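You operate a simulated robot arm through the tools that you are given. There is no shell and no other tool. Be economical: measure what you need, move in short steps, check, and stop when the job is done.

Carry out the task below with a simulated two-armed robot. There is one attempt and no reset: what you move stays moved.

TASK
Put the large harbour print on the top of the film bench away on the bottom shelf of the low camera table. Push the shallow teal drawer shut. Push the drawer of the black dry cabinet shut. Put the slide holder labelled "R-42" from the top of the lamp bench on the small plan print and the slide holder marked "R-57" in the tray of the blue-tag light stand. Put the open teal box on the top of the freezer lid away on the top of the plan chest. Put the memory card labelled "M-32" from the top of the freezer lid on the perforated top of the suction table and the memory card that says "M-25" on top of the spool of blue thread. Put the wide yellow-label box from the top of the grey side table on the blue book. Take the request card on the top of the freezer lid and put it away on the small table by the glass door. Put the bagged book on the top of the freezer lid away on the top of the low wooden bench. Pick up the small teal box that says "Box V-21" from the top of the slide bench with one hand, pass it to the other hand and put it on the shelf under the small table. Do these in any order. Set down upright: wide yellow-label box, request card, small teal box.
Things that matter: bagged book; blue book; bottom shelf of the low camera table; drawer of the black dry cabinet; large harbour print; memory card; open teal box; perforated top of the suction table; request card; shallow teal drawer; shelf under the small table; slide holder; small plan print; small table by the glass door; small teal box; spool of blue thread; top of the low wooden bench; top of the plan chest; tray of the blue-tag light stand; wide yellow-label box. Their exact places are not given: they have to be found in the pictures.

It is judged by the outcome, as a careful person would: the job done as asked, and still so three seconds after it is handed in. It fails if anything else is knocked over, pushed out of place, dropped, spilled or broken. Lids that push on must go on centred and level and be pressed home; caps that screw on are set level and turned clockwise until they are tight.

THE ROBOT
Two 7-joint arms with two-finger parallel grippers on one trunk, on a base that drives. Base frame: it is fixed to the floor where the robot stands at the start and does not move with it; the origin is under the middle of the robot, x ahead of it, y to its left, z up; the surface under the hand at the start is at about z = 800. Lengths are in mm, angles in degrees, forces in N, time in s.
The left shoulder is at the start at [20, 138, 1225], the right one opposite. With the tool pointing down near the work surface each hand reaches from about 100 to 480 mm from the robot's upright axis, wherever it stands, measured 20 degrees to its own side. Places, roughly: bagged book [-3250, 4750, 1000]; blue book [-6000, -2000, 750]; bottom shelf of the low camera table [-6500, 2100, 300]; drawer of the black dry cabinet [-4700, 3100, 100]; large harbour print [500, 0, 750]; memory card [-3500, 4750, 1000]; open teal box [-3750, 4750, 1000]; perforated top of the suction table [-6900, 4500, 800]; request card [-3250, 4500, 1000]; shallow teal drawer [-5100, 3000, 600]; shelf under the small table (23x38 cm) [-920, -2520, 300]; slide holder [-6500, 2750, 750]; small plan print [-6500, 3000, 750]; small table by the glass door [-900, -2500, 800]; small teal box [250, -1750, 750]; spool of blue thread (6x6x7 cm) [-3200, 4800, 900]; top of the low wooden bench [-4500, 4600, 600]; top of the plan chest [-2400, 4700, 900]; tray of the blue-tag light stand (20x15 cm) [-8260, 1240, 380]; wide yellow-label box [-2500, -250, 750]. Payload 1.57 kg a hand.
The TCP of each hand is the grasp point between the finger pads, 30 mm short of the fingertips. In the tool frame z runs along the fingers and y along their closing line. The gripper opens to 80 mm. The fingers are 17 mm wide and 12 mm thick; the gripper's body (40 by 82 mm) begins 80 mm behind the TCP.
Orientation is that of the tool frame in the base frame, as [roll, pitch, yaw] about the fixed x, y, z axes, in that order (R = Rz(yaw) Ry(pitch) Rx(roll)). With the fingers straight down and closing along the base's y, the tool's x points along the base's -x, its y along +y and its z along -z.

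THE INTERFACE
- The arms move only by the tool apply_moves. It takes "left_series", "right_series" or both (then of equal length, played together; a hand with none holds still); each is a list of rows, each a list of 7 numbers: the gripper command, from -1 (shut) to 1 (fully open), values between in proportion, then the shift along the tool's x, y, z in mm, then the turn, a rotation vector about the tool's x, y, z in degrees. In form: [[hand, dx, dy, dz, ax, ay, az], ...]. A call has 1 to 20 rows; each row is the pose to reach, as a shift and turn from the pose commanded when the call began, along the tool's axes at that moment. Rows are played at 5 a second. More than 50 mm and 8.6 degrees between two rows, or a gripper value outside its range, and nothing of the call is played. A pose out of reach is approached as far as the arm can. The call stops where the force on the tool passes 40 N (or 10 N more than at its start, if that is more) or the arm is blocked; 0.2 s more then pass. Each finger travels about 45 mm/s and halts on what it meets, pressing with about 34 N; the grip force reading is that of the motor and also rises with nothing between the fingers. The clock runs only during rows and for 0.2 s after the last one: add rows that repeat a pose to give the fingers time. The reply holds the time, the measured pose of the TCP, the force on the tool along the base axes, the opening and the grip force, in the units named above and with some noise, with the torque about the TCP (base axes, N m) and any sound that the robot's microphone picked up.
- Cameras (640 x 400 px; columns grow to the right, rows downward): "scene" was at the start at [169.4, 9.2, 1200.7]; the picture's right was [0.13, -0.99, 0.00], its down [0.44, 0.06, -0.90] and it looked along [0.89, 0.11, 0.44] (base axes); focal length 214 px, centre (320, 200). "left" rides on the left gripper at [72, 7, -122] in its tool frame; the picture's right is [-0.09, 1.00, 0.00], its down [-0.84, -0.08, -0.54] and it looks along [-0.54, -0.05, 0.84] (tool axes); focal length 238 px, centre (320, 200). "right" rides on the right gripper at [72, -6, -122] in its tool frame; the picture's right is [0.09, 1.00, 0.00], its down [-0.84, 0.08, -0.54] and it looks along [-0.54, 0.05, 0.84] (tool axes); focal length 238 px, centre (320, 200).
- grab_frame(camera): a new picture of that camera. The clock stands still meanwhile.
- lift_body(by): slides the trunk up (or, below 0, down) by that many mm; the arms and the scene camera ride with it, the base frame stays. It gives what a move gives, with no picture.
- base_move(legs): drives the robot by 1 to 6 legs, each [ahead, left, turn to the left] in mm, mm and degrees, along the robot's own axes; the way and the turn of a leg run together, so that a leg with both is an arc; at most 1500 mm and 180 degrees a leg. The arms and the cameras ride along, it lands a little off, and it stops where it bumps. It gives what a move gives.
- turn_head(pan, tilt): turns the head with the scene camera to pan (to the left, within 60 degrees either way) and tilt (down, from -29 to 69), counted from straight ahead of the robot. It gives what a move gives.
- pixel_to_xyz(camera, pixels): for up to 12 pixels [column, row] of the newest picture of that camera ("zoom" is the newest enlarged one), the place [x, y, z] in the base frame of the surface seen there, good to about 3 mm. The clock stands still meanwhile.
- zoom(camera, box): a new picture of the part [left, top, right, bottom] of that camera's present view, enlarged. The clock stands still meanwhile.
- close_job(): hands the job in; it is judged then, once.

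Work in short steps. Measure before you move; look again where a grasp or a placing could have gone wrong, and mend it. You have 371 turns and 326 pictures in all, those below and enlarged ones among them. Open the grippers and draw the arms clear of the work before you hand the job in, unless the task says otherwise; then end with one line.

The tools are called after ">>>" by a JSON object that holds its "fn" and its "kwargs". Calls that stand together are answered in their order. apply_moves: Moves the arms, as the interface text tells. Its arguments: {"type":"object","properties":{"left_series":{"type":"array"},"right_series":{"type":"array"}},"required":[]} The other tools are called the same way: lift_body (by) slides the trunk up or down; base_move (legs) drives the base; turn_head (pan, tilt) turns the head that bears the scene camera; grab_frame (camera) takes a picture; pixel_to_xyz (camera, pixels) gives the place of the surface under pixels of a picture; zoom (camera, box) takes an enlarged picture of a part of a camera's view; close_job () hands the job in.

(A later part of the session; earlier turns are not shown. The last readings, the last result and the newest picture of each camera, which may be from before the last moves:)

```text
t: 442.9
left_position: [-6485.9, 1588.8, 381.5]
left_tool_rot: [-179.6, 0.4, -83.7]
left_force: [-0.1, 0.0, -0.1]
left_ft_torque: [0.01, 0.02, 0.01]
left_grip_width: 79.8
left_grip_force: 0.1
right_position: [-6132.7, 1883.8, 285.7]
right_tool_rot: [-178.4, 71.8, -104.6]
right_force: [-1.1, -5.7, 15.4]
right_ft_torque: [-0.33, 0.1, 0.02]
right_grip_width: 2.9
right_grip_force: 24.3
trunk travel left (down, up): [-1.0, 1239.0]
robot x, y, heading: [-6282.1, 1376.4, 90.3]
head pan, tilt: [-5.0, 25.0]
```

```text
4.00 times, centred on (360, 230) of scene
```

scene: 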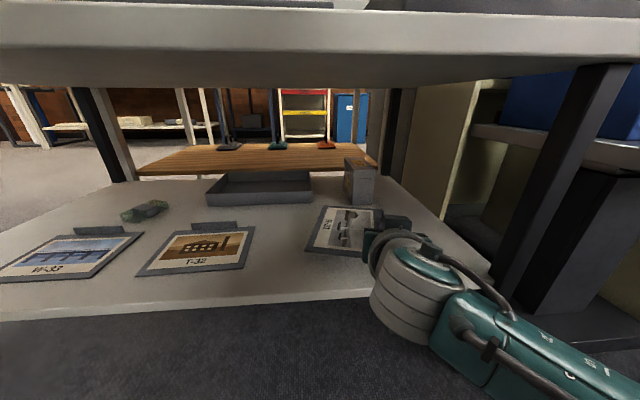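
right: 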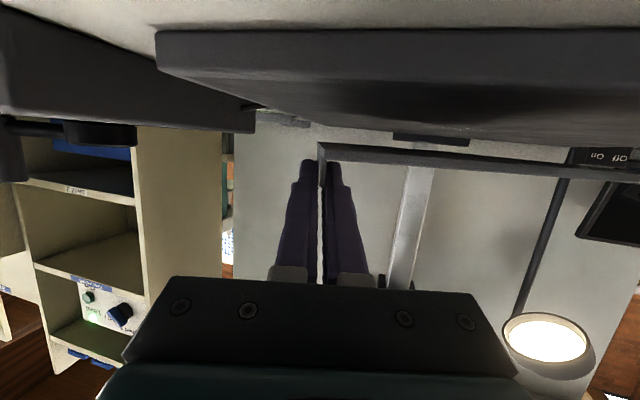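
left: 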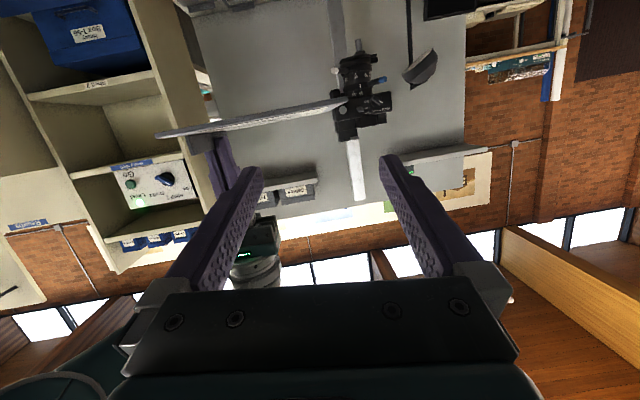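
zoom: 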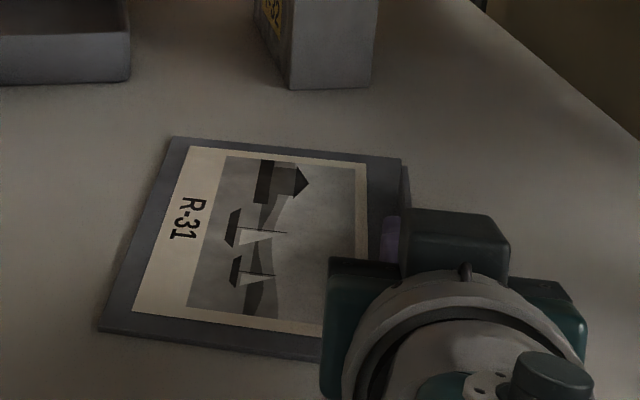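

Contact made (15 N). I open slightly and withdraw straight back along the fingers, then reverse the base.

>>> {"fn": "apply_moves", "kwargs": {"right_series": [[-0.5, 0, 0, 0, 0, 0, 0], [-0.5, 0, 0, 0, 0, 0, 0], [-0.5, -4, 0, 0, 0, 0, 0], [-0.5, -4, 0, -25, 0, 0, 0], [-0.5, -4, 0, -60, 0, 0, 0], [-0.5, -4, 0, -60, 0, 0, 0]]}}

>>> {"fn": "base_move", "kwargs": {"legs": [[-330, 0, 0]]}}

>>> {"fn": "grab_frame", "kwargs": {"camera": "scene"}}

```text
t: 444.3
left_position: [-6487.4, 1590.5, 381.3]
left_tool_rot: [-179.5, 0.4, -83.6]
left_force: [-0.3, 0.7, 0.3]
left_ft_torque: [0.03, 0.06, 0.06]
left_grip_width: 80.2
left_grip_force: 0.1
right_position: [-6146.2, 1830.5, 307.7]
right_tool_rot: [-178.2, 71.7, -104.5]
right_force: [-0.2, -0.9, -0.5]
right_ft_torque: [0.0, 0.03, -0.01]
right_grip_width: 20.2
right_grip_force: 0.0
trunk travel left (down, up): [-1.0, 1239.0]
robot x, y, heading: [-6282.7, 1381.0, 90.5]
head pan, tilt: [-5.0, 25.0]
```

```text
t: 446.5
left_position: [-6485.3, 1258.0, 380.9]
left_tool_rot: [-179.5, 0.5, -83.6]
left_force: [-0.3, -0.2, 0.8]
left_ft_torque: [0.03, -0.02, 0.02]
left_grip_width: 80.2
left_grip_force: 0.0
right_position: [-6145.1, 1499.2, 308.7]
right_tool_rot: [-178.3, 71.6, -104.6]
right_force: [0.7, 0.0, 0.6]
right_ft_torque: [-0.01, 0.02, -0.01]
right_grip_width: 19.8
right_grip_force: 0.0
trunk travel left (down, up): [-1.0, 1239.0]
robot x, y, heading: [-6280.0, 1043.4, 90.4]
head pan, tilt: [-5.0, 25.0]
```

```text
186 pictures are left
```

scene: 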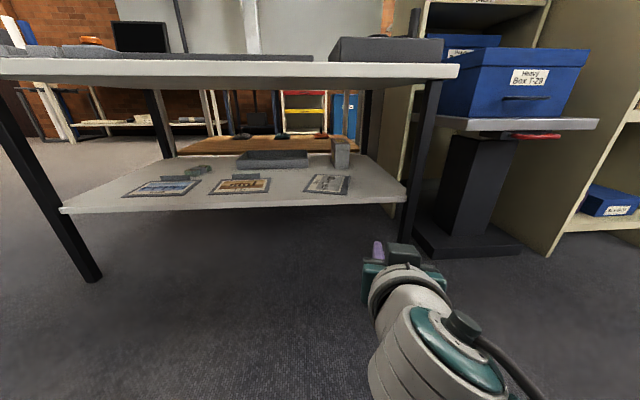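

The print lies on the bottom shelf. I raise the trunk and restore the right hand to vertical.

>>> {"fn": "lift_body", "kwargs": {"by": 400}}

>>> {"fn": "lift_body", "kwargs": {"by": 280}}

>>> {"fn": "turn_head", "kwargs": {"pan": 40, "tilt": 15}}

>>> {"fn": "apply_moves", "kwargs": {"right_series": [[0, 0, 0, 0, 0, 8, 0], [0, 0, 0, 0, 0, 16, 0], [0, 0, 0, 0, 0, 24, 0], [0, 0, 0, 0, 0, 32, 0], [0, 0, 0, -10, 0, 40, 0], [0, 0, 0, -20, 0, 48, 0], [0, -10, 0, -30, 0, 56, 0], [0, -20, 0, -40, 0, 64, 0], [0, -30, 0, -50, 0, 71, 0], [0, -30, 0, -50, 0, 71, 0]]}}

>>> {"fn": "grab_frame", "kwargs": {"camera": "scene"}}

```text
t: 450.3
left_position: [-6485.2, 1257.2, 780.6]
left_tool_rot: [-179.5, 0.4, -83.6]
left_force: [0.3, 0.7, 0.4]
left_ft_torque: [-0.03, -0.03, 0.0]
left_grip_width: 80.0
left_grip_force: 0.0
right_position: [-6144.6, 1497.9, 708.3]
right_tool_rot: [-178.3, 71.7, -104.6]
right_force: [0.0, -0.3, -0.7]
right_ft_torque: [-0.03, 0.03, 0.02]
right_grip_width: 20.2
right_grip_force: 0.1
trunk travel left (down, up): [-401.0, 839.0]
robot x, y, heading: [-6280.6, 1048.3, 90.6]
head pan, tilt: [-5.0, 25.0]
```

```text
t: 453.2
left_position: [-6485.4, 1257.2, 1061.4]
left_tool_rot: [-179.5, 0.4, -83.5]
left_force: [-0.2, 0.1, 0.4]
left_ft_torque: [-0.05, -0.01, 0.03]
left_grip_width: 80.2
left_grip_force: 0.0
right_position: [-6144.9, 1498.5, 988.5]
right_tool_rot: [-178.4, 71.7, -104.6]
right_force: [0.0, 0.7, 0.0]
right_ft_torque: [0.01, 0.0, -0.02]
right_grip_width: 19.8
right_grip_force: 0.1
trunk travel left (down, up): [-681.0, 559.0]
robot x, y, heading: [-6278.6, 1048.2, 90.8]
head pan, tilt: [-5.0, 25.0]
```

```text
t: 454.3
left_position: [-6484.8, 1255.9, 1061.3]
left_tool_rot: [-179.4, 0.4, -83.6]
left_force: [0.4, -0.2, -0.7]
left_ft_torque: [0.02, 0.03, -0.02]
left_grip_width: 79.8
left_grip_force: 0.0
right_position: [-6143.9, 1497.7, 988.3]
right_tool_rot: [-178.2, 71.7, -104.6]
right_force: [-0.6, 1.3, -0.4]
right_ft_torque: [0.0, 0.0, -0.02]
right_grip_width: 20.0
right_grip_force: 0.1
trunk travel left (down, up): [-681.0, 559.0]
robot x, y, heading: [-6279.3, 1046.8, 90.8]
head pan, tilt: [40.0, 15.0]
```

```text
t: 456.5
left_position: [-6485.3, 1257.7, 1062.0]
left_tool_rot: [-179.5, 0.4, -83.6]
left_force: [-1.3, -0.4, -0.1]
left_ft_torque: [0.03, -0.01, 0.01]
left_grip_width: 80.0
left_grip_force: 0.1
right_position: [-6156.9, 1460.7, 1032.4]
right_tool_rot: [-179.5, 0.6, -106.2]
right_force: [0.8, 0.3, 0.4]
right_ft_torque: [-0.01, 0.01, -0.02]
right_grip_width: 40.0
right_grip_force: 0.0
trunk travel left (down, up): [-681.0, 559.0]
robot x, y, heading: [-6274.7, 1048.4, 90.5]
head pan, tilt: [40.0, 15.0]
```

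```text
185 pictures are left
```

scene: 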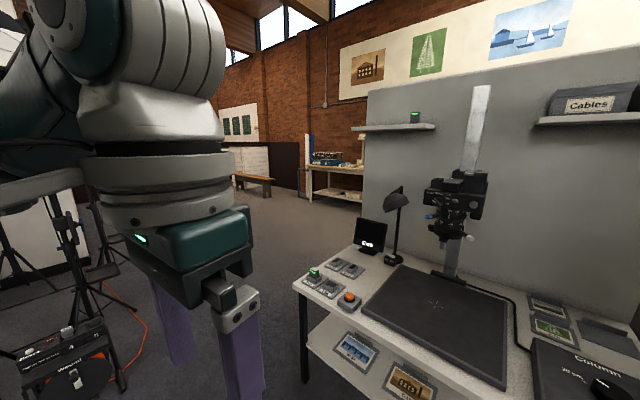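

Arms are restored. I measure the tripods at left and the passage west of the camera table.

>>> {"fn": "pixel_to_xyz", "kwargs": {"camera": "scene", "pixels": [[70, 370], [60, 330], [95, 210], [130, 380], [120, 310], [270, 180], [330, 165], [300, 380], [250, 230], [20, 330]]}}

```text
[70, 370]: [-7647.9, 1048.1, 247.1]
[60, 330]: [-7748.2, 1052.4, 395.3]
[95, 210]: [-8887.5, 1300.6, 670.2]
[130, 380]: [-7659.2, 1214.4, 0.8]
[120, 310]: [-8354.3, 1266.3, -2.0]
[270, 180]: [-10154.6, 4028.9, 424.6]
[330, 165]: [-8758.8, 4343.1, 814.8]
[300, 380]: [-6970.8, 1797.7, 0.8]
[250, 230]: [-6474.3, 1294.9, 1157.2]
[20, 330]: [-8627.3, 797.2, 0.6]
```

Passage is x −7550…−6960. I go diagonally left-ahead, then north past the camera table, then look right at the lamp bench.

>>> {"fn": "base_move", "kwargs": {"legs": [[200, 900, 0], [1500, 0, 0]]}}

>>> {"fn": "turn_head", "kwargs": {"pan": -50, "tilt": 25}}

>>> {"fn": "grab_frame", "kwargs": {"camera": "scene"}}

>>> {"fn": "turn_head", "kwargs": {"pan": 10, "tilt": 15}}

>>> {"fn": "grab_frame", "kwargs": {"camera": "scene"}}

```text
t: 465.5
left_position: [-7378.5, 2327.4, 1060.4]
left_tool_rot: [-179.6, 0.0, -85.1]
left_force: [-0.2, 0.1, 1.3]
left_ft_torque: [0.01, -0.02, 0.01]
left_grip_width: 80.3
left_grip_force: 0.0
right_position: [-7045.1, 2522.3, 1028.6]
right_tool_rot: [-179.3, 0.3, -107.7]
right_force: [-0.5, -0.5, -0.2]
right_ft_torque: [0.03, -0.03, 0.02]
right_grip_width: 39.9
right_grip_force: 0.0
trunk travel left (down, up): [-681.0, 559.0]
robot x, y, heading: [-7178.6, 2117.8, 88.9]
head pan, tilt: [40.0, 15.0]
stopped in leg 2: the robot was blocked; the commanded pose is now the measured one
```

```text
t: 467.1
left_position: [-7379.8, 2325.0, 1059.0]
left_tool_rot: [-179.5, -0.2, -85.1]
left_force: [0.2, -0.2, -0.6]
left_ft_torque: [-0.02, -0.01, 0.02]
left_grip_width: 79.9
left_grip_force: 0.1
right_position: [-7043.6, 2521.7, 1026.0]
right_tool_rot: [-179.0, 0.0, -107.8]
right_force: [0.8, -0.1, 0.3]
right_ft_torque: [-0.03, 0.03, -0.02]
right_grip_width: 40.0
right_grip_force: 0.1
trunk travel left (down, up): [-681.0, 559.0]
robot x, y, heading: [-7178.2, 2122.2, 89.0]
head pan, tilt: [-50.0, 25.0]
```

```text
184 pictures are left
```

scene: 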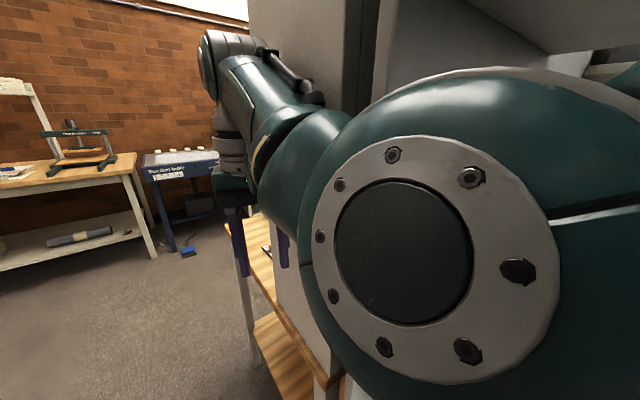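

```text
t: 468.4
left_position: [-7379.2, 2326.0, 1059.4]
left_tool_rot: [-179.5, -0.2, -85.0]
left_force: [-0.8, 0.2, 0.4]
left_ft_torque: [0.03, 0.01, -0.02]
left_grip_width: 80.1
left_grip_force: 0.0
right_position: [-7046.3, 2519.4, 1026.9]
right_tool_rot: [-179.2, 0.0, -107.7]
right_force: [0.3, 0.6, 0.5]
right_ft_torque: [0.02, 0.01, 0.01]
right_grip_width: 40.2
right_grip_force: 0.1
trunk travel left (down, up): [-681.0, 559.0]
robot x, y, heading: [-7180.0, 2121.5, 89.0]
head pan, tilt: [10.0, 15.0]
```

```text
183 pictures are left
```

scene: 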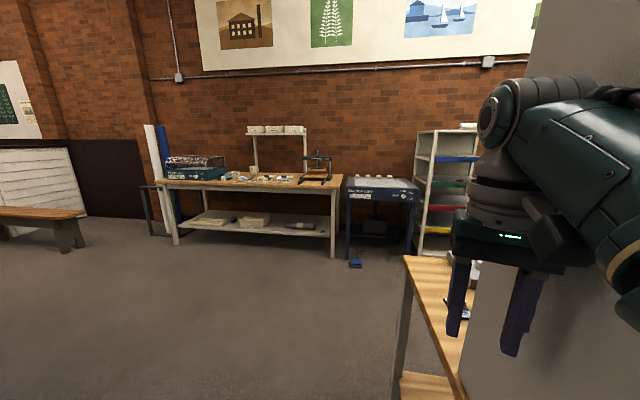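

The right elbow met the partition panel. I back off, go further left, and continue; then check the panel's shelf items.

>>> {"fn": "base_move", "kwargs": {"legs": [[-250, 0, 1], [0, 330, 0]]}}

>>> {"fn": "turn_head", "kwargs": {"pan": -40, "tilt": 10}}

>>> {"fn": "grab_frame", "kwargs": {"camera": "scene"}}

```text
t: 472.0
left_position: [-7716.0, 2076.4, 1062.1]
left_tool_rot: [-179.5, 0.4, -83.5]
left_force: [-0.9, 1.7, -0.4]
left_ft_torque: [-0.03, -0.02, 0.01]
left_grip_width: 79.9
left_grip_force: 0.1
right_position: [-7388.2, 2280.3, 1031.5]
right_tool_rot: [-179.4, 0.6, -106.2]
right_force: [0.5, 0.6, -0.2]
right_ft_torque: [0.04, 0.01, 0.01]
right_grip_width: 40.1
right_grip_force: 0.1
trunk travel left (down, up): [-681.0, 559.0]
robot x, y, heading: [-7506.7, 1868.3, 90.4]
head pan, tilt: [10.0, 15.0]
```

```text
t: 473.2
left_position: [-7717.2, 2075.4, 1062.0]
left_tool_rot: [-179.4, 0.4, -83.6]
left_force: [1.0, 0.0, -0.1]
left_ft_torque: [0.0, -0.03, -0.02]
left_grip_width: 80.1
left_grip_force: 0.1
right_position: [-7387.2, 2279.3, 1030.9]
right_tool_rot: [-179.4, 0.6, -106.3]
right_force: [0.2, -0.5, -0.1]
right_ft_torque: [-0.02, -0.03, 0.03]
right_grip_width: 40.3
right_grip_force: 0.1
trunk travel left (down, up): [-681.0, 559.0]
robot x, y, heading: [-7507.6, 1866.3, 90.5]
head pan, tilt: [-40.0, 10.0]
```

```text
182 pictures are left
```

scene: 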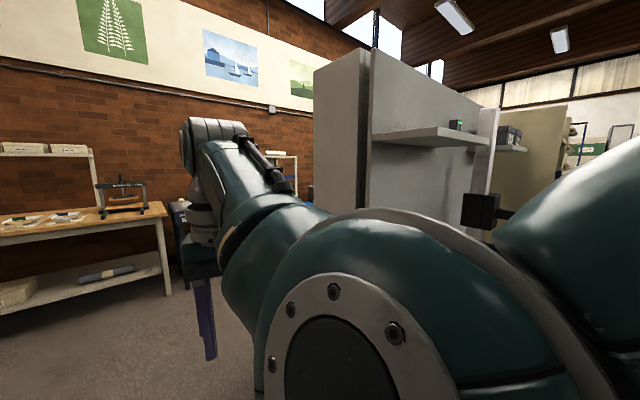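

Nothing displaced. I drive north past the panel, turn to face south and look at the lamp bench.

>>> {"fn": "base_move", "kwargs": {"legs": [[1500, 0, 0], [50, 0, -90], [0, 0, -90], [0, 850, 0]]}}

>>> {"fn": "turn_head", "kwargs": {"pan": 0, "tilt": 35}}

>>> {"fn": "grab_frame", "kwargs": {"camera": "scene"}}

```text
t: 492.4
left_position: [-6447.7, 3153.7, 1061.5]
left_tool_rot: [-179.6, 0.5, 94.4]
left_force: [0.0, -0.1, -0.3]
left_ft_torque: [0.0, 0.04, 0.0]
left_grip_width: 79.9
left_grip_force: 0.1
right_position: [-6783.9, 2962.1, 1032.1]
right_tool_rot: [-179.3, 0.6, 71.7]
right_force: [0.1, 0.6, 0.7]
right_ft_torque: [0.02, 0.0, 0.01]
right_grip_width: 40.2
right_grip_force: 0.1
trunk travel left (down, up): [-681.0, 559.0]
robot x, y, heading: [-6646.2, 3370.0, -91.8]
head pan, tilt: [-40.0, 10.0]
```

```text
t: 493.5
left_position: [-6448.0, 3154.8, 1063.5]
left_tool_rot: [-179.5, 0.3, 94.4]
left_force: [0.2, -0.7, 1.8]
left_ft_torque: [-0.05, -0.02, 0.01]
left_grip_width: 79.9
left_grip_force: 0.0
right_position: [-6784.1, 2960.9, 1031.8]
right_tool_rot: [-179.3, 0.5, 71.7]
right_force: [-0.9, 0.1, -0.1]
right_ft_torque: [0.01, 0.04, 0.0]
right_grip_width: 39.8
right_grip_force: 0.0
trunk travel left (down, up): [-681.0, 559.0]
robot x, y, heading: [-6648.0, 3368.4, -91.6]
head pan, tilt: [0.0, 35.0]
```

```text
181 pictures are left
```

scene: 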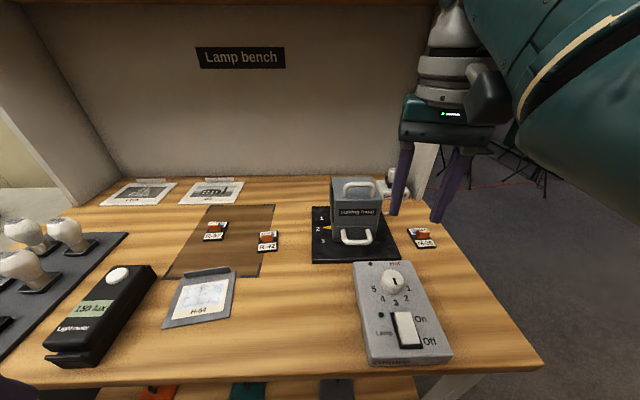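

I see small slide holders at (215,231), (268,241), (425,239) and prints. Zoom to read.

>>> {"fn": "zoom", "kwargs": {"camera": "scene", "box": [160, 200, 300, 330]}}

>>> {"fn": "zoom", "kwargs": {"camera": "scene", "box": [380, 160, 480, 260]}}

>>> {"fn": "zoom", "kwargs": {"camera": "scene", "box": [90, 170, 260, 260]}}

```text
3.08 times, centred on (230, 265) of scene
```

zoom: 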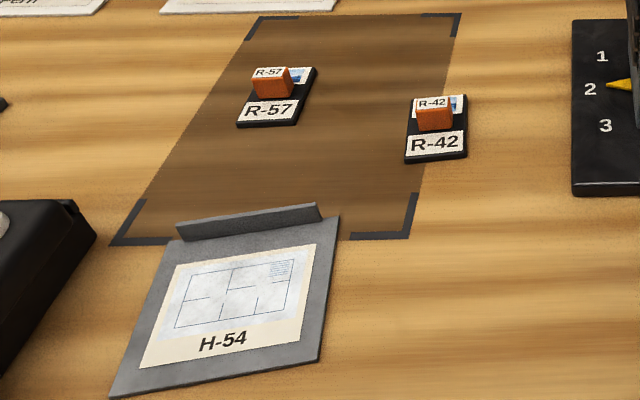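

```text
4.00 times, centred on (430, 210) of scene
```

zoom: 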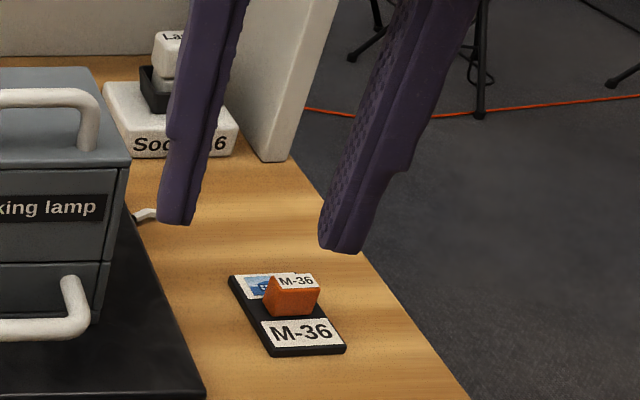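

```text
3.76 times, centred on (175, 215) of scene
```

zoom: 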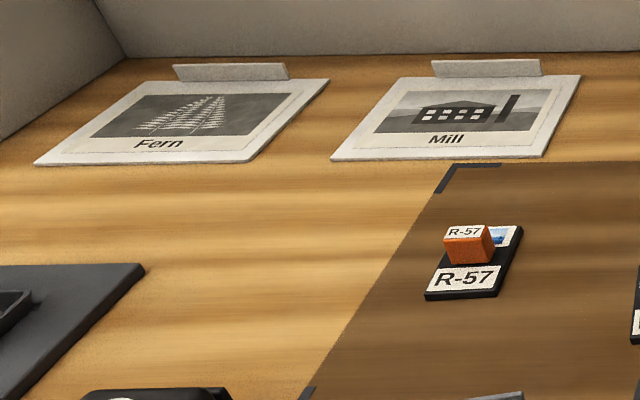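

R-57, R-42 and the plan print H-54 identified. I measure knobs and print on the scene frame.

>>> {"fn": "zoom", "kwargs": {"camera": "scene", "box": [160, 200, 300, 330]}}

>>> {"fn": "pixel_to_xyz", "kwargs": {"camera": "zoom", "pixels": [[270, 72], [275, 90], [268, 112], [432, 102], [434, 120], [436, 145], [405, 160], [466, 155], [250, 300], [240, 350], [320, 245], [175, 230]]}}

```text
3.08 times, centred on (230, 265) of scene
```

zoom: 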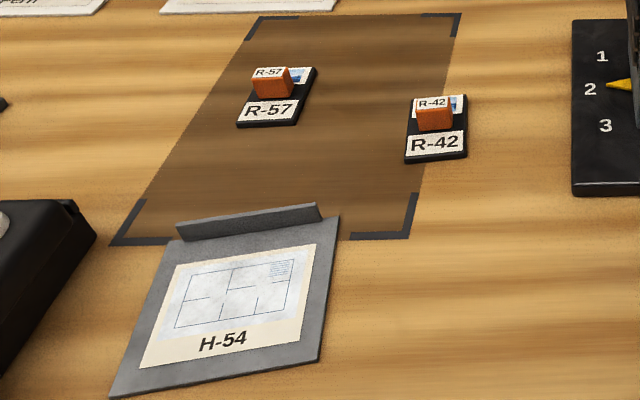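

```text
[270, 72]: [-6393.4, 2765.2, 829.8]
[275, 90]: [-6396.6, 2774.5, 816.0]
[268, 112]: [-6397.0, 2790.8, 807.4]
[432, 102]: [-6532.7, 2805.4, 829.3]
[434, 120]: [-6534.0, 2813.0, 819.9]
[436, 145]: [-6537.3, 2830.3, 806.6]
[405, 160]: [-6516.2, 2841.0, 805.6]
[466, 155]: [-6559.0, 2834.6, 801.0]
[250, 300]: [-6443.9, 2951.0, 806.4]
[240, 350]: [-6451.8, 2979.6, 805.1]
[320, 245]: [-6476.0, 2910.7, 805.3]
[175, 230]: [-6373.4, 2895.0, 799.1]
```

R-42 knob at [-6533,2807] (top 830), R-57 knob at [-6395,2768], plan print centre ≈[-6440,2945]. I'll use the left hand for both. Drive in, lower trunk, and move above R-42.

>>> {"fn": "base_move", "kwargs": {"legs": [[145, 0, 1.7]]}}

>>> {"fn": "lift_body", "kwargs": {"by": -81}}

>>> {"fn": "apply_moves", "kwargs": {"left_series": [[0.25, -25, -10, 0, 0, 0, 3], [0.25, -50, -20, 0, 0, 0, 6], [0.25, -75, -35, 0, 0, 0, 6], [0.25, -100, -50, 0, 0, 0, 6], [0.25, -130, -65, 0, 0, 0, 6], [0.25, -160, -75, 0, 0, 0, 6], [0.25, -190, -80, 10, 0, 0, 6], [0.25, -190, -80, 40, 0, 0, 6], [0.25, -190, -80, 40, 0, 0, 6]]}}

>>> {"fn": "grab_frame", "kwargs": {"camera": "left"}}

```text
t: 494.9
left_position: [-6443.4, 3017.7, 1061.0]
left_tool_rot: [-179.5, 0.3, 96.0]
left_force: [-0.1, 0.4, -1.1]
left_ft_torque: [0.01, 0.0, -0.02]
left_grip_width: 80.0
left_grip_force: 0.1
right_position: [-6774.5, 2814.0, 1032.3]
right_tool_rot: [-179.4, 0.7, 73.4]
right_force: [0.1, -0.3, -0.1]
right_ft_torque: [-0.01, 0.02, 0.03]
right_grip_width: 39.9
right_grip_force: 0.0
trunk travel left (down, up): [-681.0, 559.0]
robot x, y, heading: [-6650.1, 3226.5, -89.9]
head pan, tilt: [0.0, 35.0]
```

```text
t: 495.5
left_position: [-6444.0, 3017.0, 1026.2]
left_tool_rot: [-179.6, 0.3, 95.8]
left_force: [0.1, -0.3, -0.3]
left_ft_torque: [-0.01, -0.04, -0.02]
left_grip_width: 80.2
left_grip_force: 0.0
right_position: [-6772.9, 2812.9, 1003.1]
right_tool_rot: [-179.7, 0.7, 73.8]
right_force: [-2.4, 3.9, 11.0]
right_ft_torque: [0.14, -0.17, 0.07]
right_grip_width: 37.3
right_grip_force: 0.0
trunk travel left (down, up): [-646.0, 594.0]
robot x, y, heading: [-6650.4, 3226.6, -89.9]
head pan, tilt: [0.0, 35.0]
stopped: the force on the tool passed its limit at 77 N (the readings are from after the stop); the commanded pose is now the measured one
```

```text
t: 497.5
left_position: [-6504.7, 2818.5, 987.9]
left_tool_rot: [-179.5, 0.5, 89.9]
left_force: [-0.2, -0.1, 0.0]
left_ft_torque: [-0.02, -0.01, 0.01]
left_grip_width: 50.1
left_grip_force: 0.0
right_position: [-6772.7, 2814.7, 1001.3]
right_tool_rot: [-179.6, 0.7, 73.8]
right_force: [-2.9, 5.3, 16.7]
right_ft_torque: [0.14, -0.34, 0.06]
right_grip_width: 36.9
right_grip_force: 0.0
trunk travel left (down, up): [-646.0, 594.0]
robot x, y, heading: [-6650.9, 3228.8, -90.0]
head pan, tilt: [0.0, 35.0]
```

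```text
176 pictures are left
```

left: 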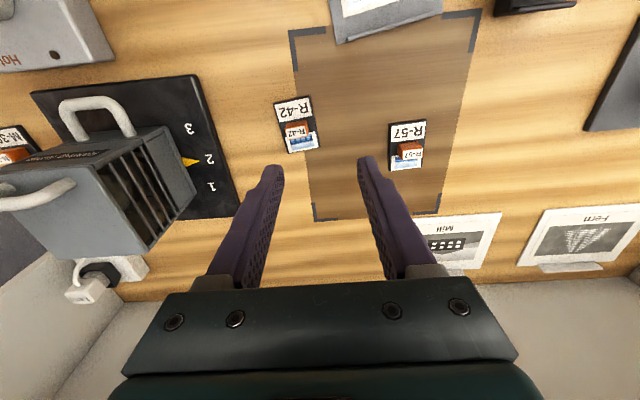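

The right hand came down on the lamp box (force on the right tool). I raise the right hand at once and draw it back.

>>> {"fn": "apply_moves", "kwargs": {"right_series": [[0, 0, 0, -15, 0, 0, 0], [0, 0, 0, -45, 0, 0, 0], [0, 20, 0, -75, 0, 0, 0], [0, 50, 0, -90, 0, 0, 0], [0, 90, 0, -90, 0, 0, 0], [0, 130, 0, -90, 0, 0, 0], [0, 130, 0, -90, 0, 0, 0]]}}

>>> {"fn": "turn_head", "kwargs": {"pan": -15, "tilt": 35}}

>>> {"fn": "grab_frame", "kwargs": {"camera": "scene"}}

```text
t: 499.1
left_position: [-6503.0, 2818.5, 988.4]
left_tool_rot: [-179.5, 0.4, 90.0]
left_force: [-0.4, 0.5, 0.9]
left_ft_torque: [-0.01, -0.04, 0.01]
left_grip_width: 49.7
left_grip_force: 0.1
right_position: [-6719.0, 2808.4, 1017.7]
right_tool_rot: [-179.6, 0.7, 73.5]
right_force: [0.2, 0.0, -0.4]
right_ft_torque: [0.03, -0.02, 0.01]
right_grip_width: 39.9
right_grip_force: 0.1
right hand out of reach, approached as far as the arm can: row 1, 2, 3, 4, 5, 6, 7
trunk travel left (down, up): [-646.0, 594.0]
robot x, y, heading: [-6643.1, 3224.6, -89.8]
head pan, tilt: [0.0, 35.0]
```

```text
t: 499.9
left_position: [-6502.8, 2820.0, 988.7]
left_tool_rot: [-179.5, 0.5, 90.1]
left_force: [0.3, 0.1, 0.2]
left_ft_torque: [0.01, 0.01, 0.0]
left_grip_width: 50.0
left_grip_force: 0.1
right_position: [-6721.5, 2809.8, 1016.7]
right_tool_rot: [-179.4, 0.7, 73.5]
right_force: [0.1, -0.6, 0.5]
right_ft_torque: [0.02, -0.02, 0.02]
right_grip_width: 39.9
right_grip_force: 0.0
trunk travel left (down, up): [-646.0, 594.0]
robot x, y, heading: [-6642.9, 3227.3, -89.7]
head pan, tilt: [-15.0, 35.0]
```

```text
175 pictures are left
```

scene: 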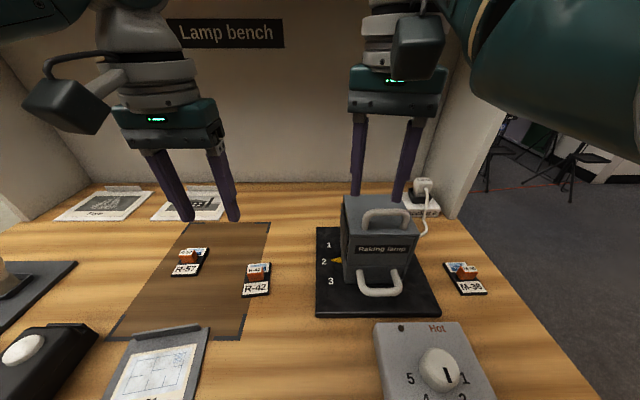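

The raking lamp looks undisturbed. I lift the trunk 60 and bring the right hand out to its side and back.

>>> {"fn": "lift_body", "kwargs": {"by": 70}}

>>> {"fn": "turn_head", "kwargs": {"pan": 20, "tilt": 20}}

>>> {"fn": "apply_moves", "kwargs": {"right_series": [[0, 0, -25, 0, 0, 0, 0], [0, 0, -50, 0, 0, 0, 0], [0, 0, -80, 0, 0, 0, 0], [0, 0, -110, 0, 0, 0, 0], [0, 0, -140, 0, 0, 0, 0], [0, 0, -140, 0, 0, 0, 0]]}}

```text
t: 500.9
left_position: [-6503.5, 2819.6, 1058.5]
left_tool_rot: [-179.5, 0.5, 90.0]
left_force: [0.4, 0.1, -0.8]
left_ft_torque: [0.0, 0.0, 0.0]
left_grip_width: 50.0
left_grip_force: 0.1
right_position: [-6722.2, 2808.6, 1088.5]
right_tool_rot: [-179.5, 0.7, 73.3]
right_force: [0.0, -0.6, 0.7]
right_ft_torque: [0.01, -0.04, 0.0]
right_grip_width: 40.3
right_grip_force: 0.0
trunk travel left (down, up): [-716.0, 524.0]
robot x, y, heading: [-6646.6, 3224.6, -89.8]
head pan, tilt: [-15.0, 35.0]
```

```text
t: 502.0
left_position: [-6502.8, 2819.1, 1059.0]
left_tool_rot: [-179.6, 0.4, 90.0]
left_force: [0.2, -0.6, -0.1]
left_ft_torque: [0.01, 0.0, 0.05]
left_grip_width: 50.0
left_grip_force: 0.1
right_position: [-6717.1, 2809.4, 1088.7]
right_tool_rot: [-179.7, 0.6, 73.7]
right_force: [-0.2, -0.4, 0.1]
right_ft_torque: [0.02, 0.02, -0.04]
right_grip_width: 39.7
right_grip_force: 0.0
trunk travel left (down, up): [-716.0, 524.0]
robot x, y, heading: [-6649.9, 3225.9, -89.6]
head pan, tilt: [20.0, 20.0]
```

```text
t: 503.4
left_position: [-6503.3, 2819.7, 1057.8]
left_tool_rot: [-179.6, 0.4, 90.0]
left_force: [-0.1, 0.6, -0.8]
left_ft_torque: [-0.02, 0.0, -0.03]
left_grip_width: 50.0
left_grip_force: 0.0
right_position: [-6859.0, 2836.0, 1080.4]
right_tool_rot: [-179.9, 0.6, 73.7]
right_force: [1.0, -0.6, -0.2]
right_ft_torque: [0.02, 0.01, -0.05]
right_grip_width: 40.1
right_grip_force: 0.1
right hand out of reach, approached as far as the arm can: row 1, 2, 3, 4, 5, 6
trunk travel left (down, up): [-716.0, 524.0]
robot x, y, heading: [-6648.2, 3226.9, -89.9]
head pan, tilt: [20.0, 20.0]
```

>>> {"fn": "apply_moves", "kwargs": {"right_series": [[0, 20, -20, 10, 0, 0, -3], [0, 40, -30, 20, 0, 0, -6], [0, 60, -30, 20, 0, 0, -9], [0, 60, -30, 20, 0, 0, -12], [0, 60, -30, 20, 0, 0, -16], [0, 60, -30, 20, 0, 0, -16]]}}

```text
t: 504.8
left_position: [-6503.1, 2818.9, 1058.0]
left_tool_rot: [-179.5, 0.2, 90.0]
left_force: [0.6, 0.1, 1.3]
left_ft_torque: [0.01, -0.01, -0.02]
left_grip_width: 49.9
left_grip_force: 0.1
right_position: [-6893.2, 2884.6, 1041.1]
right_tool_rot: [-178.1, 0.8, 88.9]
right_force: [0.5, -0.4, -1.2]
right_ft_torque: [-0.02, -0.01, 0.03]
right_grip_width: 40.0
right_grip_force: 0.0
right hand out of reach, approached as far as the arm can: row 1, 2, 3, 4, 5, 6
trunk travel left (down, up): [-716.0, 524.0]
robot x, y, heading: [-6645.2, 3226.8, -89.8]
head pan, tilt: [20.0, 20.0]
```

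>>> {"fn": "apply_moves", "kwargs": {"right_series": [[0, 25, 0, 0, 2, 0, 0], [0, 50, 0, 0, 2, 0, 0], [0, 80, 0, 0, 2, 0, 0], [0, 80, 0, 0, 2, 0, 0]]}}

>>> {"fn": "turn_head", "kwargs": {"pan": -35, "tilt": 25}}

>>> {"fn": "grab_frame", "kwargs": {"camera": "scene"}}

```text
t: 506.0
left_position: [-6502.9, 2818.9, 1058.4]
left_tool_rot: [-179.6, 0.4, 90.0]
left_force: [0.0, 0.3, -0.9]
left_ft_torque: [0.01, -0.01, -0.01]
left_grip_width: 50.0
left_grip_force: 0.1
right_position: [-6927.0, 2949.0, 1011.6]
right_tool_rot: [-172.5, 1.4, 88.0]
right_force: [0.2, -0.2, 0.2]
right_ft_torque: [0.0, 0.0, -0.01]
right_grip_width: 40.2
right_grip_force: 0.2
right hand out of reach, approached as far as the arm can: row 1, 2, 3, 4
trunk travel left (down, up): [-716.0, 524.0]
robot x, y, heading: [-6648.1, 3227.1, -89.8]
head pan, tilt: [20.0, 20.0]
stopped in row 4 (right hand): the arm was blocked; the commanded pose is now the measured one
```

```text
t: 507.2
left_position: [-6502.6, 2819.5, 1057.8]
left_tool_rot: [-179.5, 0.4, 90.0]
left_force: [-0.1, -1.0, -0.2]
left_ft_torque: [0.0, 0.01, -0.04]
left_grip_width: 50.1
left_grip_force: 0.0
right_position: [-6926.3, 2949.6, 1011.8]
right_tool_rot: [-172.6, 1.2, 87.9]
right_force: [0.3, -0.1, -0.3]
right_ft_torque: [-0.01, 0.0, 0.01]
right_grip_width: 39.9
right_grip_force: 0.0
trunk travel left (down, up): [-716.0, 524.0]
robot x, y, heading: [-6647.2, 3224.7, -90.0]
head pan, tilt: [-35.0, 25.0]
```

```text
174 pictures are left
```

scene: 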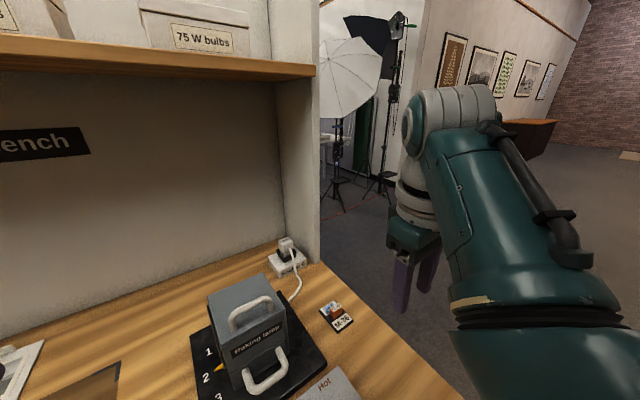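

The right arm is aside, clear of the bench. I lower the trunk 116 and position the left hand over R-42.

>>> {"fn": "lift_body", "kwargs": {"by": -116}}

>>> {"fn": "apply_moves", "kwargs": {"left_series": [[0.25, -7, -15, 0, 0, 0, 0], [0.25, -13, -30, 20, 0, 0, 0], [0.25, -13, -30, 50, 0, 0, 0], [0.25, -13, -30, 50, 0, 0, 0]]}}

>>> {"fn": "grab_frame", "kwargs": {"camera": "left"}}

```text
t: 508.7
left_position: [-6503.2, 2819.9, 942.9]
left_tool_rot: [-179.6, 0.4, 90.0]
left_force: [-0.2, -0.2, -0.8]
left_ft_torque: [-0.01, -0.01, -0.01]
left_grip_width: 50.1
left_grip_force: 0.0
right_position: [-6926.8, 2949.8, 896.1]
right_tool_rot: [-172.6, 1.3, 88.0]
right_force: [0.0, -0.9, 0.4]
right_ft_torque: [0.03, 0.01, 0.02]
right_grip_width: 40.0
right_grip_force: 0.0
trunk travel left (down, up): [-600.0, 640.0]
robot x, y, heading: [-6650.5, 3228.4, -90.0]
head pan, tilt: [-35.0, 25.0]
```

```text
t: 509.7
left_position: [-6533.5, 2805.7, 892.3]
left_tool_rot: [-179.5, 0.4, 90.0]
left_force: [0.0, -0.1, -0.2]
left_ft_torque: [-0.01, 0.0, -0.01]
left_grip_width: 50.0
left_grip_force: 0.1
right_position: [-6927.6, 2948.9, 895.4]
right_tool_rot: [-172.5, 1.3, 88.1]
right_force: [0.5, -0.5, 0.5]
right_ft_torque: [0.03, 0.01, 0.0]
right_grip_width: 39.9
right_grip_force: 0.0
trunk travel left (down, up): [-600.0, 640.0]
robot x, y, heading: [-6647.3, 3229.8, -89.9]
head pan, tilt: [-35.0, 25.0]
```

```text
173 pictures are left
```

left: 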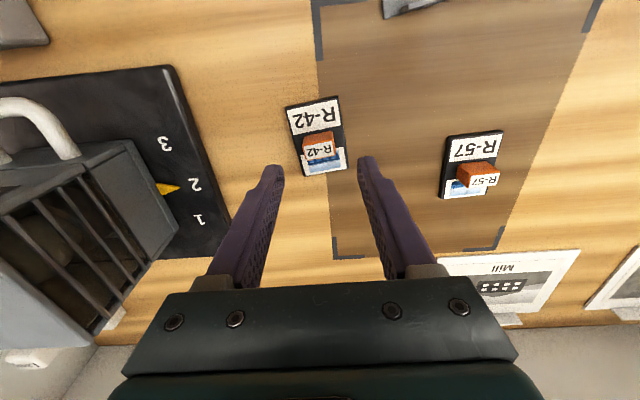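

>>> {"fn": "zoom", "kwargs": {"camera": "left", "box": [270, 85, 370, 185]}}

>>> {"fn": "pixel_to_xyz", "kwargs": {"camera": "zoom", "pixels": [[200, 245], [310, 230], [205, 265], [320, 255], [300, 190], [210, 200], [250, 215], [160, 80], [380, 290]]}}

```text
4.00 times, centred on (320, 135) of left
```

zoom: 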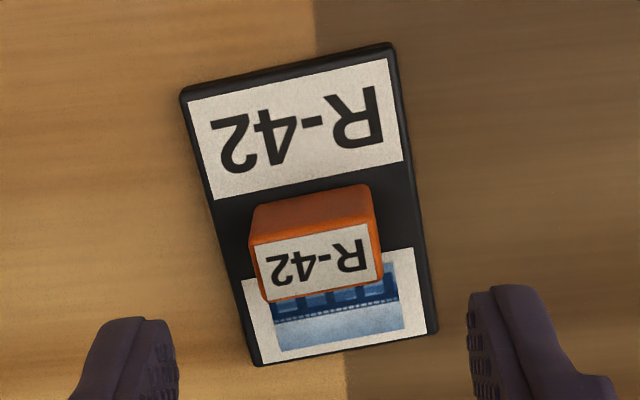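

```text
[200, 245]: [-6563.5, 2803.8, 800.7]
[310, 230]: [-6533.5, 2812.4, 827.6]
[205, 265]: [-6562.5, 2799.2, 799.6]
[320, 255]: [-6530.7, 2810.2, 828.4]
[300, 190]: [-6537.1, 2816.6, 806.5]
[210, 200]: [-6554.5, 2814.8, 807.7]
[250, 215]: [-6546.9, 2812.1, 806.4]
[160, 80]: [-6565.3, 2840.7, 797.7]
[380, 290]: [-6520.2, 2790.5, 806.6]
```

I align the yaw by 11°, descend 51 mm, and grip the knob, then lift.

>>> {"fn": "apply_moves", "kwargs": {"left_series": [[0.25, 0, 2, 20, 0, 0, -6], [0.25, -1, 2, 40, 0, 0, -11], [0.25, -1, 2, 51, 0, 0, -11], [0.25, -1, 2, 51, 0, 0, -11], [-1, -1, 2, 51, 0, 0, -11], [-1, -1, 2, 51, 0, 0, -11], [-1, -1, 2, 51, 0, 0, -11], [-1, -1, 2, 51, 0, 0, -11], [-1, -1, 2, 20, 0, 0, -11], [-1, -1, 2, -10, 0, 0, -11], [-1, -1, 2, -10, 0, 0, -11]]}}

>>> {"fn": "grab_frame", "kwargs": {"camera": "left"}}

```text
t: 512.1
left_position: [-6531.3, 2805.6, 903.4]
left_tool_rot: [-179.5, 0.2, 101.1]
left_force: [0.1, 0.1, -0.3]
left_ft_torque: [-0.04, -0.01, 0.04]
left_grip_width: 24.8
left_grip_force: 33.9
right_position: [-6926.7, 2949.0, 894.4]
right_tool_rot: [-172.6, 1.3, 87.9]
right_force: [-0.2, -1.0, -0.3]
right_ft_torque: [0.0, -0.01, 0.02]
right_grip_width: 40.2
right_grip_force: 0.1
trunk travel left (down, up): [-600.0, 640.0]
robot x, y, heading: [-6650.1, 3231.1, -90.0]
head pan, tilt: [-35.0, 25.0]
```

```text
171 pictures are left
```

left: 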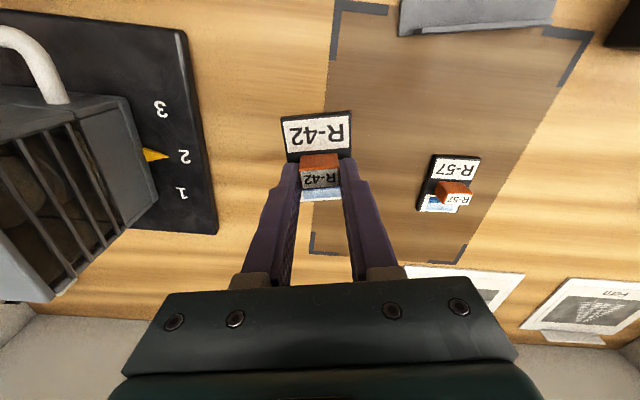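

Held. I carry it over the plan print (target [-6437,2945]) and lower.

>>> {"fn": "apply_moves", "kwargs": {"left_series": [[-1, 24, 24, 0, 0, 0, 0], [-1, 48, 48, 0, 0, 0, 0], [-1, 72, 72, 0, 0, 0, 0], [-1, 96, 96, 0, 0, 0, 0], [-1, 118, 119, 0, 0, 0, 0], [-1, 118, 119, 25, 0, 0, 0], [-1, 118, 119, 45, 0, 0, 0], [-1, 118, 119, 45, 0, 0, 0]]}}

>>> {"fn": "grab_frame", "kwargs": {"camera": "left"}}

```text
t: 513.9
left_position: [-6437.4, 2942.6, 856.3]
left_tool_rot: [-179.5, 0.2, 101.1]
left_force: [-0.3, -0.2, 0.3]
left_ft_torque: [0.0, -0.02, 0.01]
left_grip_width: 24.7
left_grip_force: 33.9
right_position: [-6928.6, 2949.2, 895.0]
right_tool_rot: [-172.5, 1.3, 88.1]
right_force: [-0.5, 1.1, -0.5]
right_ft_torque: [0.01, -0.01, 0.0]
right_grip_width: 40.0
right_grip_force: 0.0
trunk travel left (down, up): [-600.0, 640.0]
robot x, y, heading: [-6649.8, 3226.2, -90.0]
head pan, tilt: [-35.0, 25.0]
```

```text
170 pictures are left
```

left: 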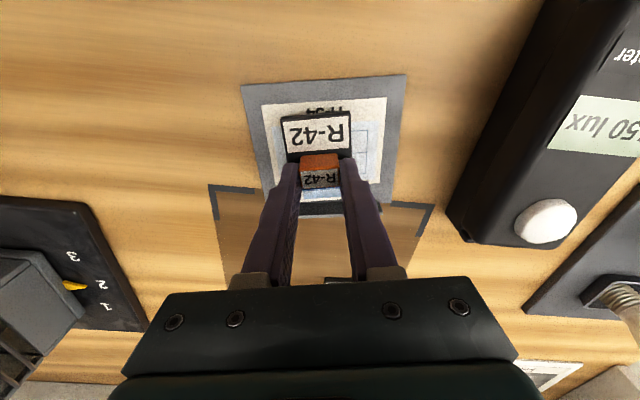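

Well placed; I shift 8 mm away from the tab, lower to contact, and release.

>>> {"fn": "apply_moves", "kwargs": {"left_series": [[-1, 8, 0, 3, 0, 0, 0], [-1, 8, 0, 6, 0, 0, 0], [-1, 8, 0, 9, 0, 0, 0], [-1, 8, 0, 10, 0, 0, 0], [-1, 8, 0, 10, 0, 0, 0]]}}

>>> {"fn": "apply_moves", "kwargs": {"left_series": [[0, 0, 0, 0, 0, 0, 0], [0, 0, 0, 0, 0, 0, 0], [0, 0, 0, -25, 0, 0, 0], [0, 0, 0, -60, 0, 0, 0], [0, 0, 0, -90, 0, 0, 0], [0.25, 0, 0, -90, 0, 0, 0]]}}

>>> {"fn": "grab_frame", "kwargs": {"camera": "left"}}

```text
t: 515.1
left_position: [-6440.9, 2950.2, 845.7]
left_tool_rot: [-179.5, 0.3, 101.0]
left_force: [-0.6, 0.5, 2.4]
left_ft_torque: [0.05, -0.04, -0.01]
left_grip_width: 24.7
left_grip_force: 34.6
right_position: [-6925.9, 2948.6, 894.2]
right_tool_rot: [-172.6, 1.3, 88.1]
right_force: [0.2, -0.7, 0.5]
right_ft_torque: [0.0, 0.0, 0.01]
right_grip_width: 40.0
right_grip_force: 0.1
trunk travel left (down, up): [-600.0, 640.0]
robot x, y, heading: [-6645.9, 3228.1, -89.7]
head pan, tilt: [-35.0, 25.0]
```

```text
t: 516.5
left_position: [-6438.5, 2953.0, 936.3]
left_tool_rot: [-179.5, 0.3, 101.1]
left_force: [0.8, 0.3, 0.4]
left_ft_torque: [0.02, 0.01, -0.01]
left_grip_width: 49.8
left_grip_force: 0.1
right_position: [-6926.0, 2950.2, 895.6]
right_tool_rot: [-172.5, 1.4, 88.0]
right_force: [-0.4, 0.1, 0.9]
right_ft_torque: [0.02, -0.02, 0.01]
right_grip_width: 40.1
right_grip_force: 0.0
trunk travel left (down, up): [-600.0, 640.0]
robot x, y, heading: [-6647.1, 3227.6, -89.9]
head pan, tilt: [-35.0, 25.0]
```

```text
169 pictures are left
```

left: 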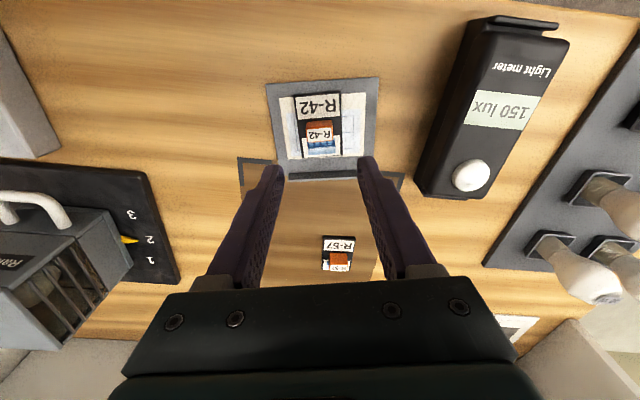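

R-42 rests on the plan print. To reach R-57 safely I first restore the right arm: back off and swing it with fingers pointing inward, then down again.

>>> {"fn": "lift_body", "kwargs": {"by": 100}}

>>> {"fn": "base_move", "kwargs": {"legs": [[-480, 0, 0]]}}

>>> {"fn": "turn_head", "kwargs": {"pan": 40, "tilt": 10}}

>>> {"fn": "apply_moves", "kwargs": {"right_series": [[0, -10, -10, -10, -8, 0, 0], [0, -20, -20, -20, -16, 0, 0], [0, -30, -30, -30, -24, 0, 0], [0, -40, -30, -40, -32, 0, 0], [0, -50, -30, -50, -40, 0, 0], [0, -60, -30, -60, -48, 0, 0], [0, -60, -30, -70, -56, 0, 0], [0, -60, -30, -80, -64, 0, 0], [0, -60, -30, -90, -72, 0, 0], [0, -60, -30, -100, -80, 0, 0], [0, -60, -30, -100, -86, 0, 0], [0, -60, -30, -100, -86, 0, 0]]}}

>>> {"fn": "apply_moves", "kwargs": {"right_series": [[0, 0, 10, 0, 8, 0, 0], [0, 0, 20, 0, 16, 0, 0], [0, 0, 30, 0, 24, 0, 0], [0, 0, 40, 10, 32, 0, 0], [0, 0, 50, 20, 40, 0, 0], [0, 0, 60, 30, 48, 0, 0], [0, 10, 70, 40, 56, 0, 0], [0, 20, 80, 50, 64, 0, 0], [0, 30, 90, 50, 72, 0, 0], [0, 40, 100, 50, 79, 0, 0], [0, 40, 100, 50, 79, 0, 0]]}}

>>> {"fn": "turn_head", "kwargs": {"pan": -40, "tilt": 20}}

>>> {"fn": "grab_frame", "kwargs": {"camera": "scene"}}

```text
t: 517.8
left_position: [-6440.0, 2951.2, 1036.5]
left_tool_rot: [-179.5, 0.3, 101.0]
left_force: [0.7, -0.3, 1.0]
left_ft_torque: [0.01, 0.03, -0.01]
left_grip_width: 49.9
left_grip_force: 0.1
right_position: [-6926.1, 2949.6, 995.3]
right_tool_rot: [-172.6, 1.4, 88.0]
right_force: [0.7, 0.6, -0.2]
right_ft_torque: [-0.01, -0.02, 0.0]
right_grip_width: 40.1
right_grip_force: 0.0
trunk travel left (down, up): [-700.0, 540.0]
robot x, y, heading: [-6649.3, 3227.6, -89.9]
head pan, tilt: [-35.0, 25.0]
```

```text
t: 520.7
left_position: [-6439.0, 3433.8, 1036.3]
left_tool_rot: [-179.5, 0.2, 101.1]
left_force: [0.6, 0.1, 0.6]
left_ft_torque: [-0.03, 0.01, -0.01]
left_grip_width: 50.0
left_grip_force: 0.0
right_position: [-6928.2, 3430.1, 995.6]
right_tool_rot: [-172.6, 1.2, 88.0]
right_force: [0.1, 0.2, -0.1]
right_ft_torque: [0.0, -0.01, -0.01]
right_grip_width: 39.9
right_grip_force: 0.1
trunk travel left (down, up): [-700.0, 540.0]
robot x, y, heading: [-6651.9, 3704.9, -89.7]
head pan, tilt: [-35.0, 25.0]
```

```text
t: 522.1
left_position: [-6439.8, 3433.9, 1035.9]
left_tool_rot: [-179.5, 0.3, 101.2]
left_force: [-0.1, 0.6, 0.0]
left_ft_torque: [0.0, 0.0, 0.0]
left_grip_width: 50.0
left_grip_force: 0.1
right_position: [-6929.1, 3430.8, 995.9]
right_tool_rot: [-172.3, 1.4, 88.0]
right_force: [-0.4, -0.7, 1.3]
right_ft_torque: [0.03, -0.03, 0.04]
right_grip_width: 40.1
right_grip_force: 0.2
trunk travel left (down, up): [-700.0, 540.0]
robot x, y, heading: [-6650.3, 3708.0, -89.8]
head pan, tilt: [40.0, 10.0]
```

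```text
t: 524.7
left_position: [-6439.8, 3433.6, 1036.2]
left_tool_rot: [-179.5, 0.3, 101.0]
left_force: [-0.6, 1.2, 0.2]
left_ft_torque: [0.01, -0.02, 0.0]
left_grip_width: 50.1
left_grip_force: 0.0
right_position: [-6900.7, 3400.9, 1114.4]
right_tool_rot: [103.0, 1.5, 87.3]
right_force: [0.6, 0.5, -0.4]
right_ft_torque: [-0.02, 0.02, 0.04]
right_grip_width: 40.0
right_grip_force: 0.0
right hand out of reach, approached as far as the arm can: row 10, 11, 12
trunk travel left (down, up): [-700.0, 540.0]
robot x, y, heading: [-6648.9, 3709.0, -89.7]
head pan, tilt: [40.0, 10.0]
```

```text
t: 525.6
left_position: [-6439.2, 3433.6, 1035.6]
left_tool_rot: [-179.5, 0.3, 101.2]
left_force: [-0.5, -0.4, 0.9]
left_ft_torque: [-0.01, 0.01, 0.0]
left_grip_width: 50.3
left_grip_force: 0.0
right_position: [-6897.1, 3438.2, 1098.5]
right_tool_rot: [125.3, -8.6, 86.9]
right_force: [-0.2, -0.7, 0.4]
right_ft_torque: [0.01, 0.02, -0.03]
right_grip_width: 39.8
right_grip_force: 0.0
trunk travel left (down, up): [-700.0, 540.0]
robot x, y, heading: [-6647.6, 3710.8, -89.6]
head pan, tilt: [40.0, 10.0]
stopped in row 4 (right hand): the arm was blocked; the commanded pose is now the measured one
```

```text
t: 527.1
left_position: [-6440.6, 3432.9, 1035.4]
left_tool_rot: [-179.4, 0.3, 101.2]
left_force: [-0.8, -0.2, -0.5]
left_ft_torque: [-0.02, 0.03, 0.04]
left_grip_width: 50.1
left_grip_force: 0.1
right_position: [-6898.5, 3437.4, 1098.7]
right_tool_rot: [125.4, -8.6, 86.9]
right_force: [-0.7, 0.1, 1.0]
right_ft_torque: [-0.02, 0.02, 0.03]
right_grip_width: 40.0
right_grip_force: 0.1
trunk travel left (down, up): [-700.0, 540.0]
robot x, y, heading: [-6649.3, 3708.8, -89.7]
head pan, tilt: [-40.0, 20.0]
```

```text
168 pictures are left
```

scene: 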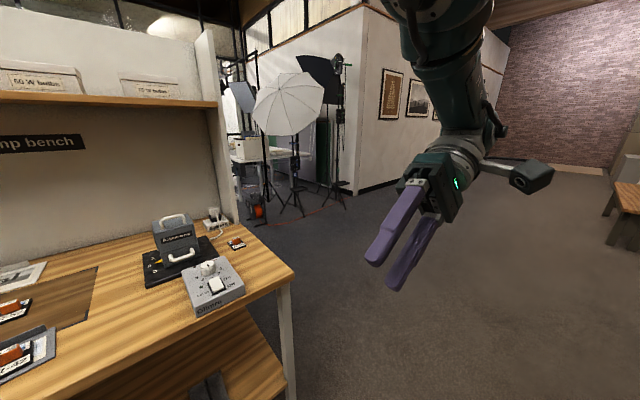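

The elbow is now high. I move the hand forward while finishing the turn to vertical.

>>> {"fn": "turn_head", "kwargs": {"pan": 40, "tilt": 10}}

>>> {"fn": "apply_moves", "kwargs": {"right_series": [[0, -30, 0, 0, 0, 0, 0], [0, -60, 0, 0, 8, 0, 0], [0, -90, 0, 0, 16, 3, 0], [0, -120, 0, 10, 24, 6, 0], [0, -130, 0, 20, 32, 8, 0], [0, -130, 0, 30, 40, 8, 0], [0, -130, 0, 40, 48, 8, 0], [0, -130, 0, 40, 55, 8, 0], [0, -130, 0, 40, 55, 8, 0]]}}

>>> {"fn": "turn_head", "kwargs": {"pan": -40, "tilt": 20}}

>>> {"fn": "grab_frame", "kwargs": {"camera": "scene"}}

```text
t: 528.6
left_position: [-6440.3, 3432.2, 1036.4]
left_tool_rot: [-179.5, 0.2, 101.0]
left_force: [0.6, -0.3, 0.0]
left_ft_torque: [0.04, -0.01, -0.02]
left_grip_width: 50.0
left_grip_force: 0.0
right_position: [-6896.3, 3438.3, 1097.9]
right_tool_rot: [125.2, -8.5, 86.8]
right_force: [0.3, -0.8, -0.2]
right_ft_torque: [0.0, 0.01, 0.03]
right_grip_width: 40.1
right_grip_force: 0.0
trunk travel left (down, up): [-700.0, 540.0]
robot x, y, heading: [-6648.8, 3708.4, -89.8]
head pan, tilt: [40.0, 10.0]
```

```text
t: 530.6
left_position: [-6439.8, 3434.0, 1036.1]
left_tool_rot: [-179.5, 0.3, 101.1]
left_force: [0.6, 0.0, 0.4]
left_ft_torque: [-0.01, -0.02, -0.01]
left_grip_width: 49.8
left_grip_force: 0.0
right_position: [-6872.5, 3310.3, 1056.2]
right_tool_rot: [179.7, -15.3, 90.5]
right_force: [-0.7, -0.6, -0.2]
right_ft_torque: [0.01, -0.02, -0.01]
right_grip_width: 40.1
right_grip_force: 0.0
trunk travel left (down, up): [-700.0, 540.0]
robot x, y, heading: [-6651.4, 3707.2, -89.8]
head pan, tilt: [40.0, 10.0]
```

```text
t: 532.2
left_position: [-6440.1, 3433.4, 1036.0]
left_tool_rot: [-179.5, 0.3, 101.1]
left_force: [-0.4, -0.4, 0.0]
left_ft_torque: [0.0, 0.01, -0.02]
left_grip_width: 50.0
left_grip_force: 0.0
right_position: [-6872.3, 3310.2, 1055.1]
right_tool_rot: [179.7, -15.3, 90.6]
right_force: [-0.4, 0.4, 0.7]
right_ft_torque: [-0.01, 0.0, -0.03]
right_grip_width: 39.9
right_grip_force: 0.1
trunk travel left (down, up): [-700.0, 540.0]
robot x, y, heading: [-6650.2, 3710.0, -89.9]
head pan, tilt: [-40.0, 20.0]
```

```text
167 pictures are left
```

scene: 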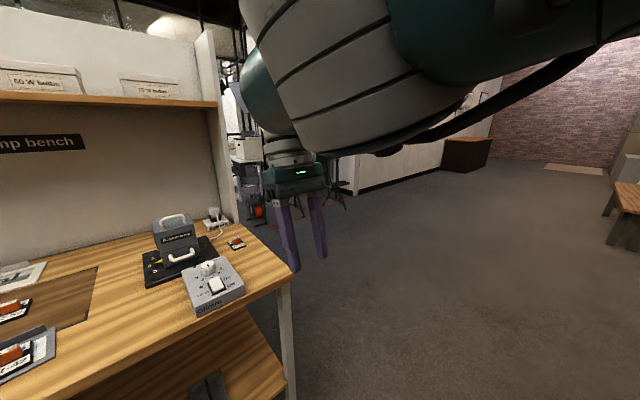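

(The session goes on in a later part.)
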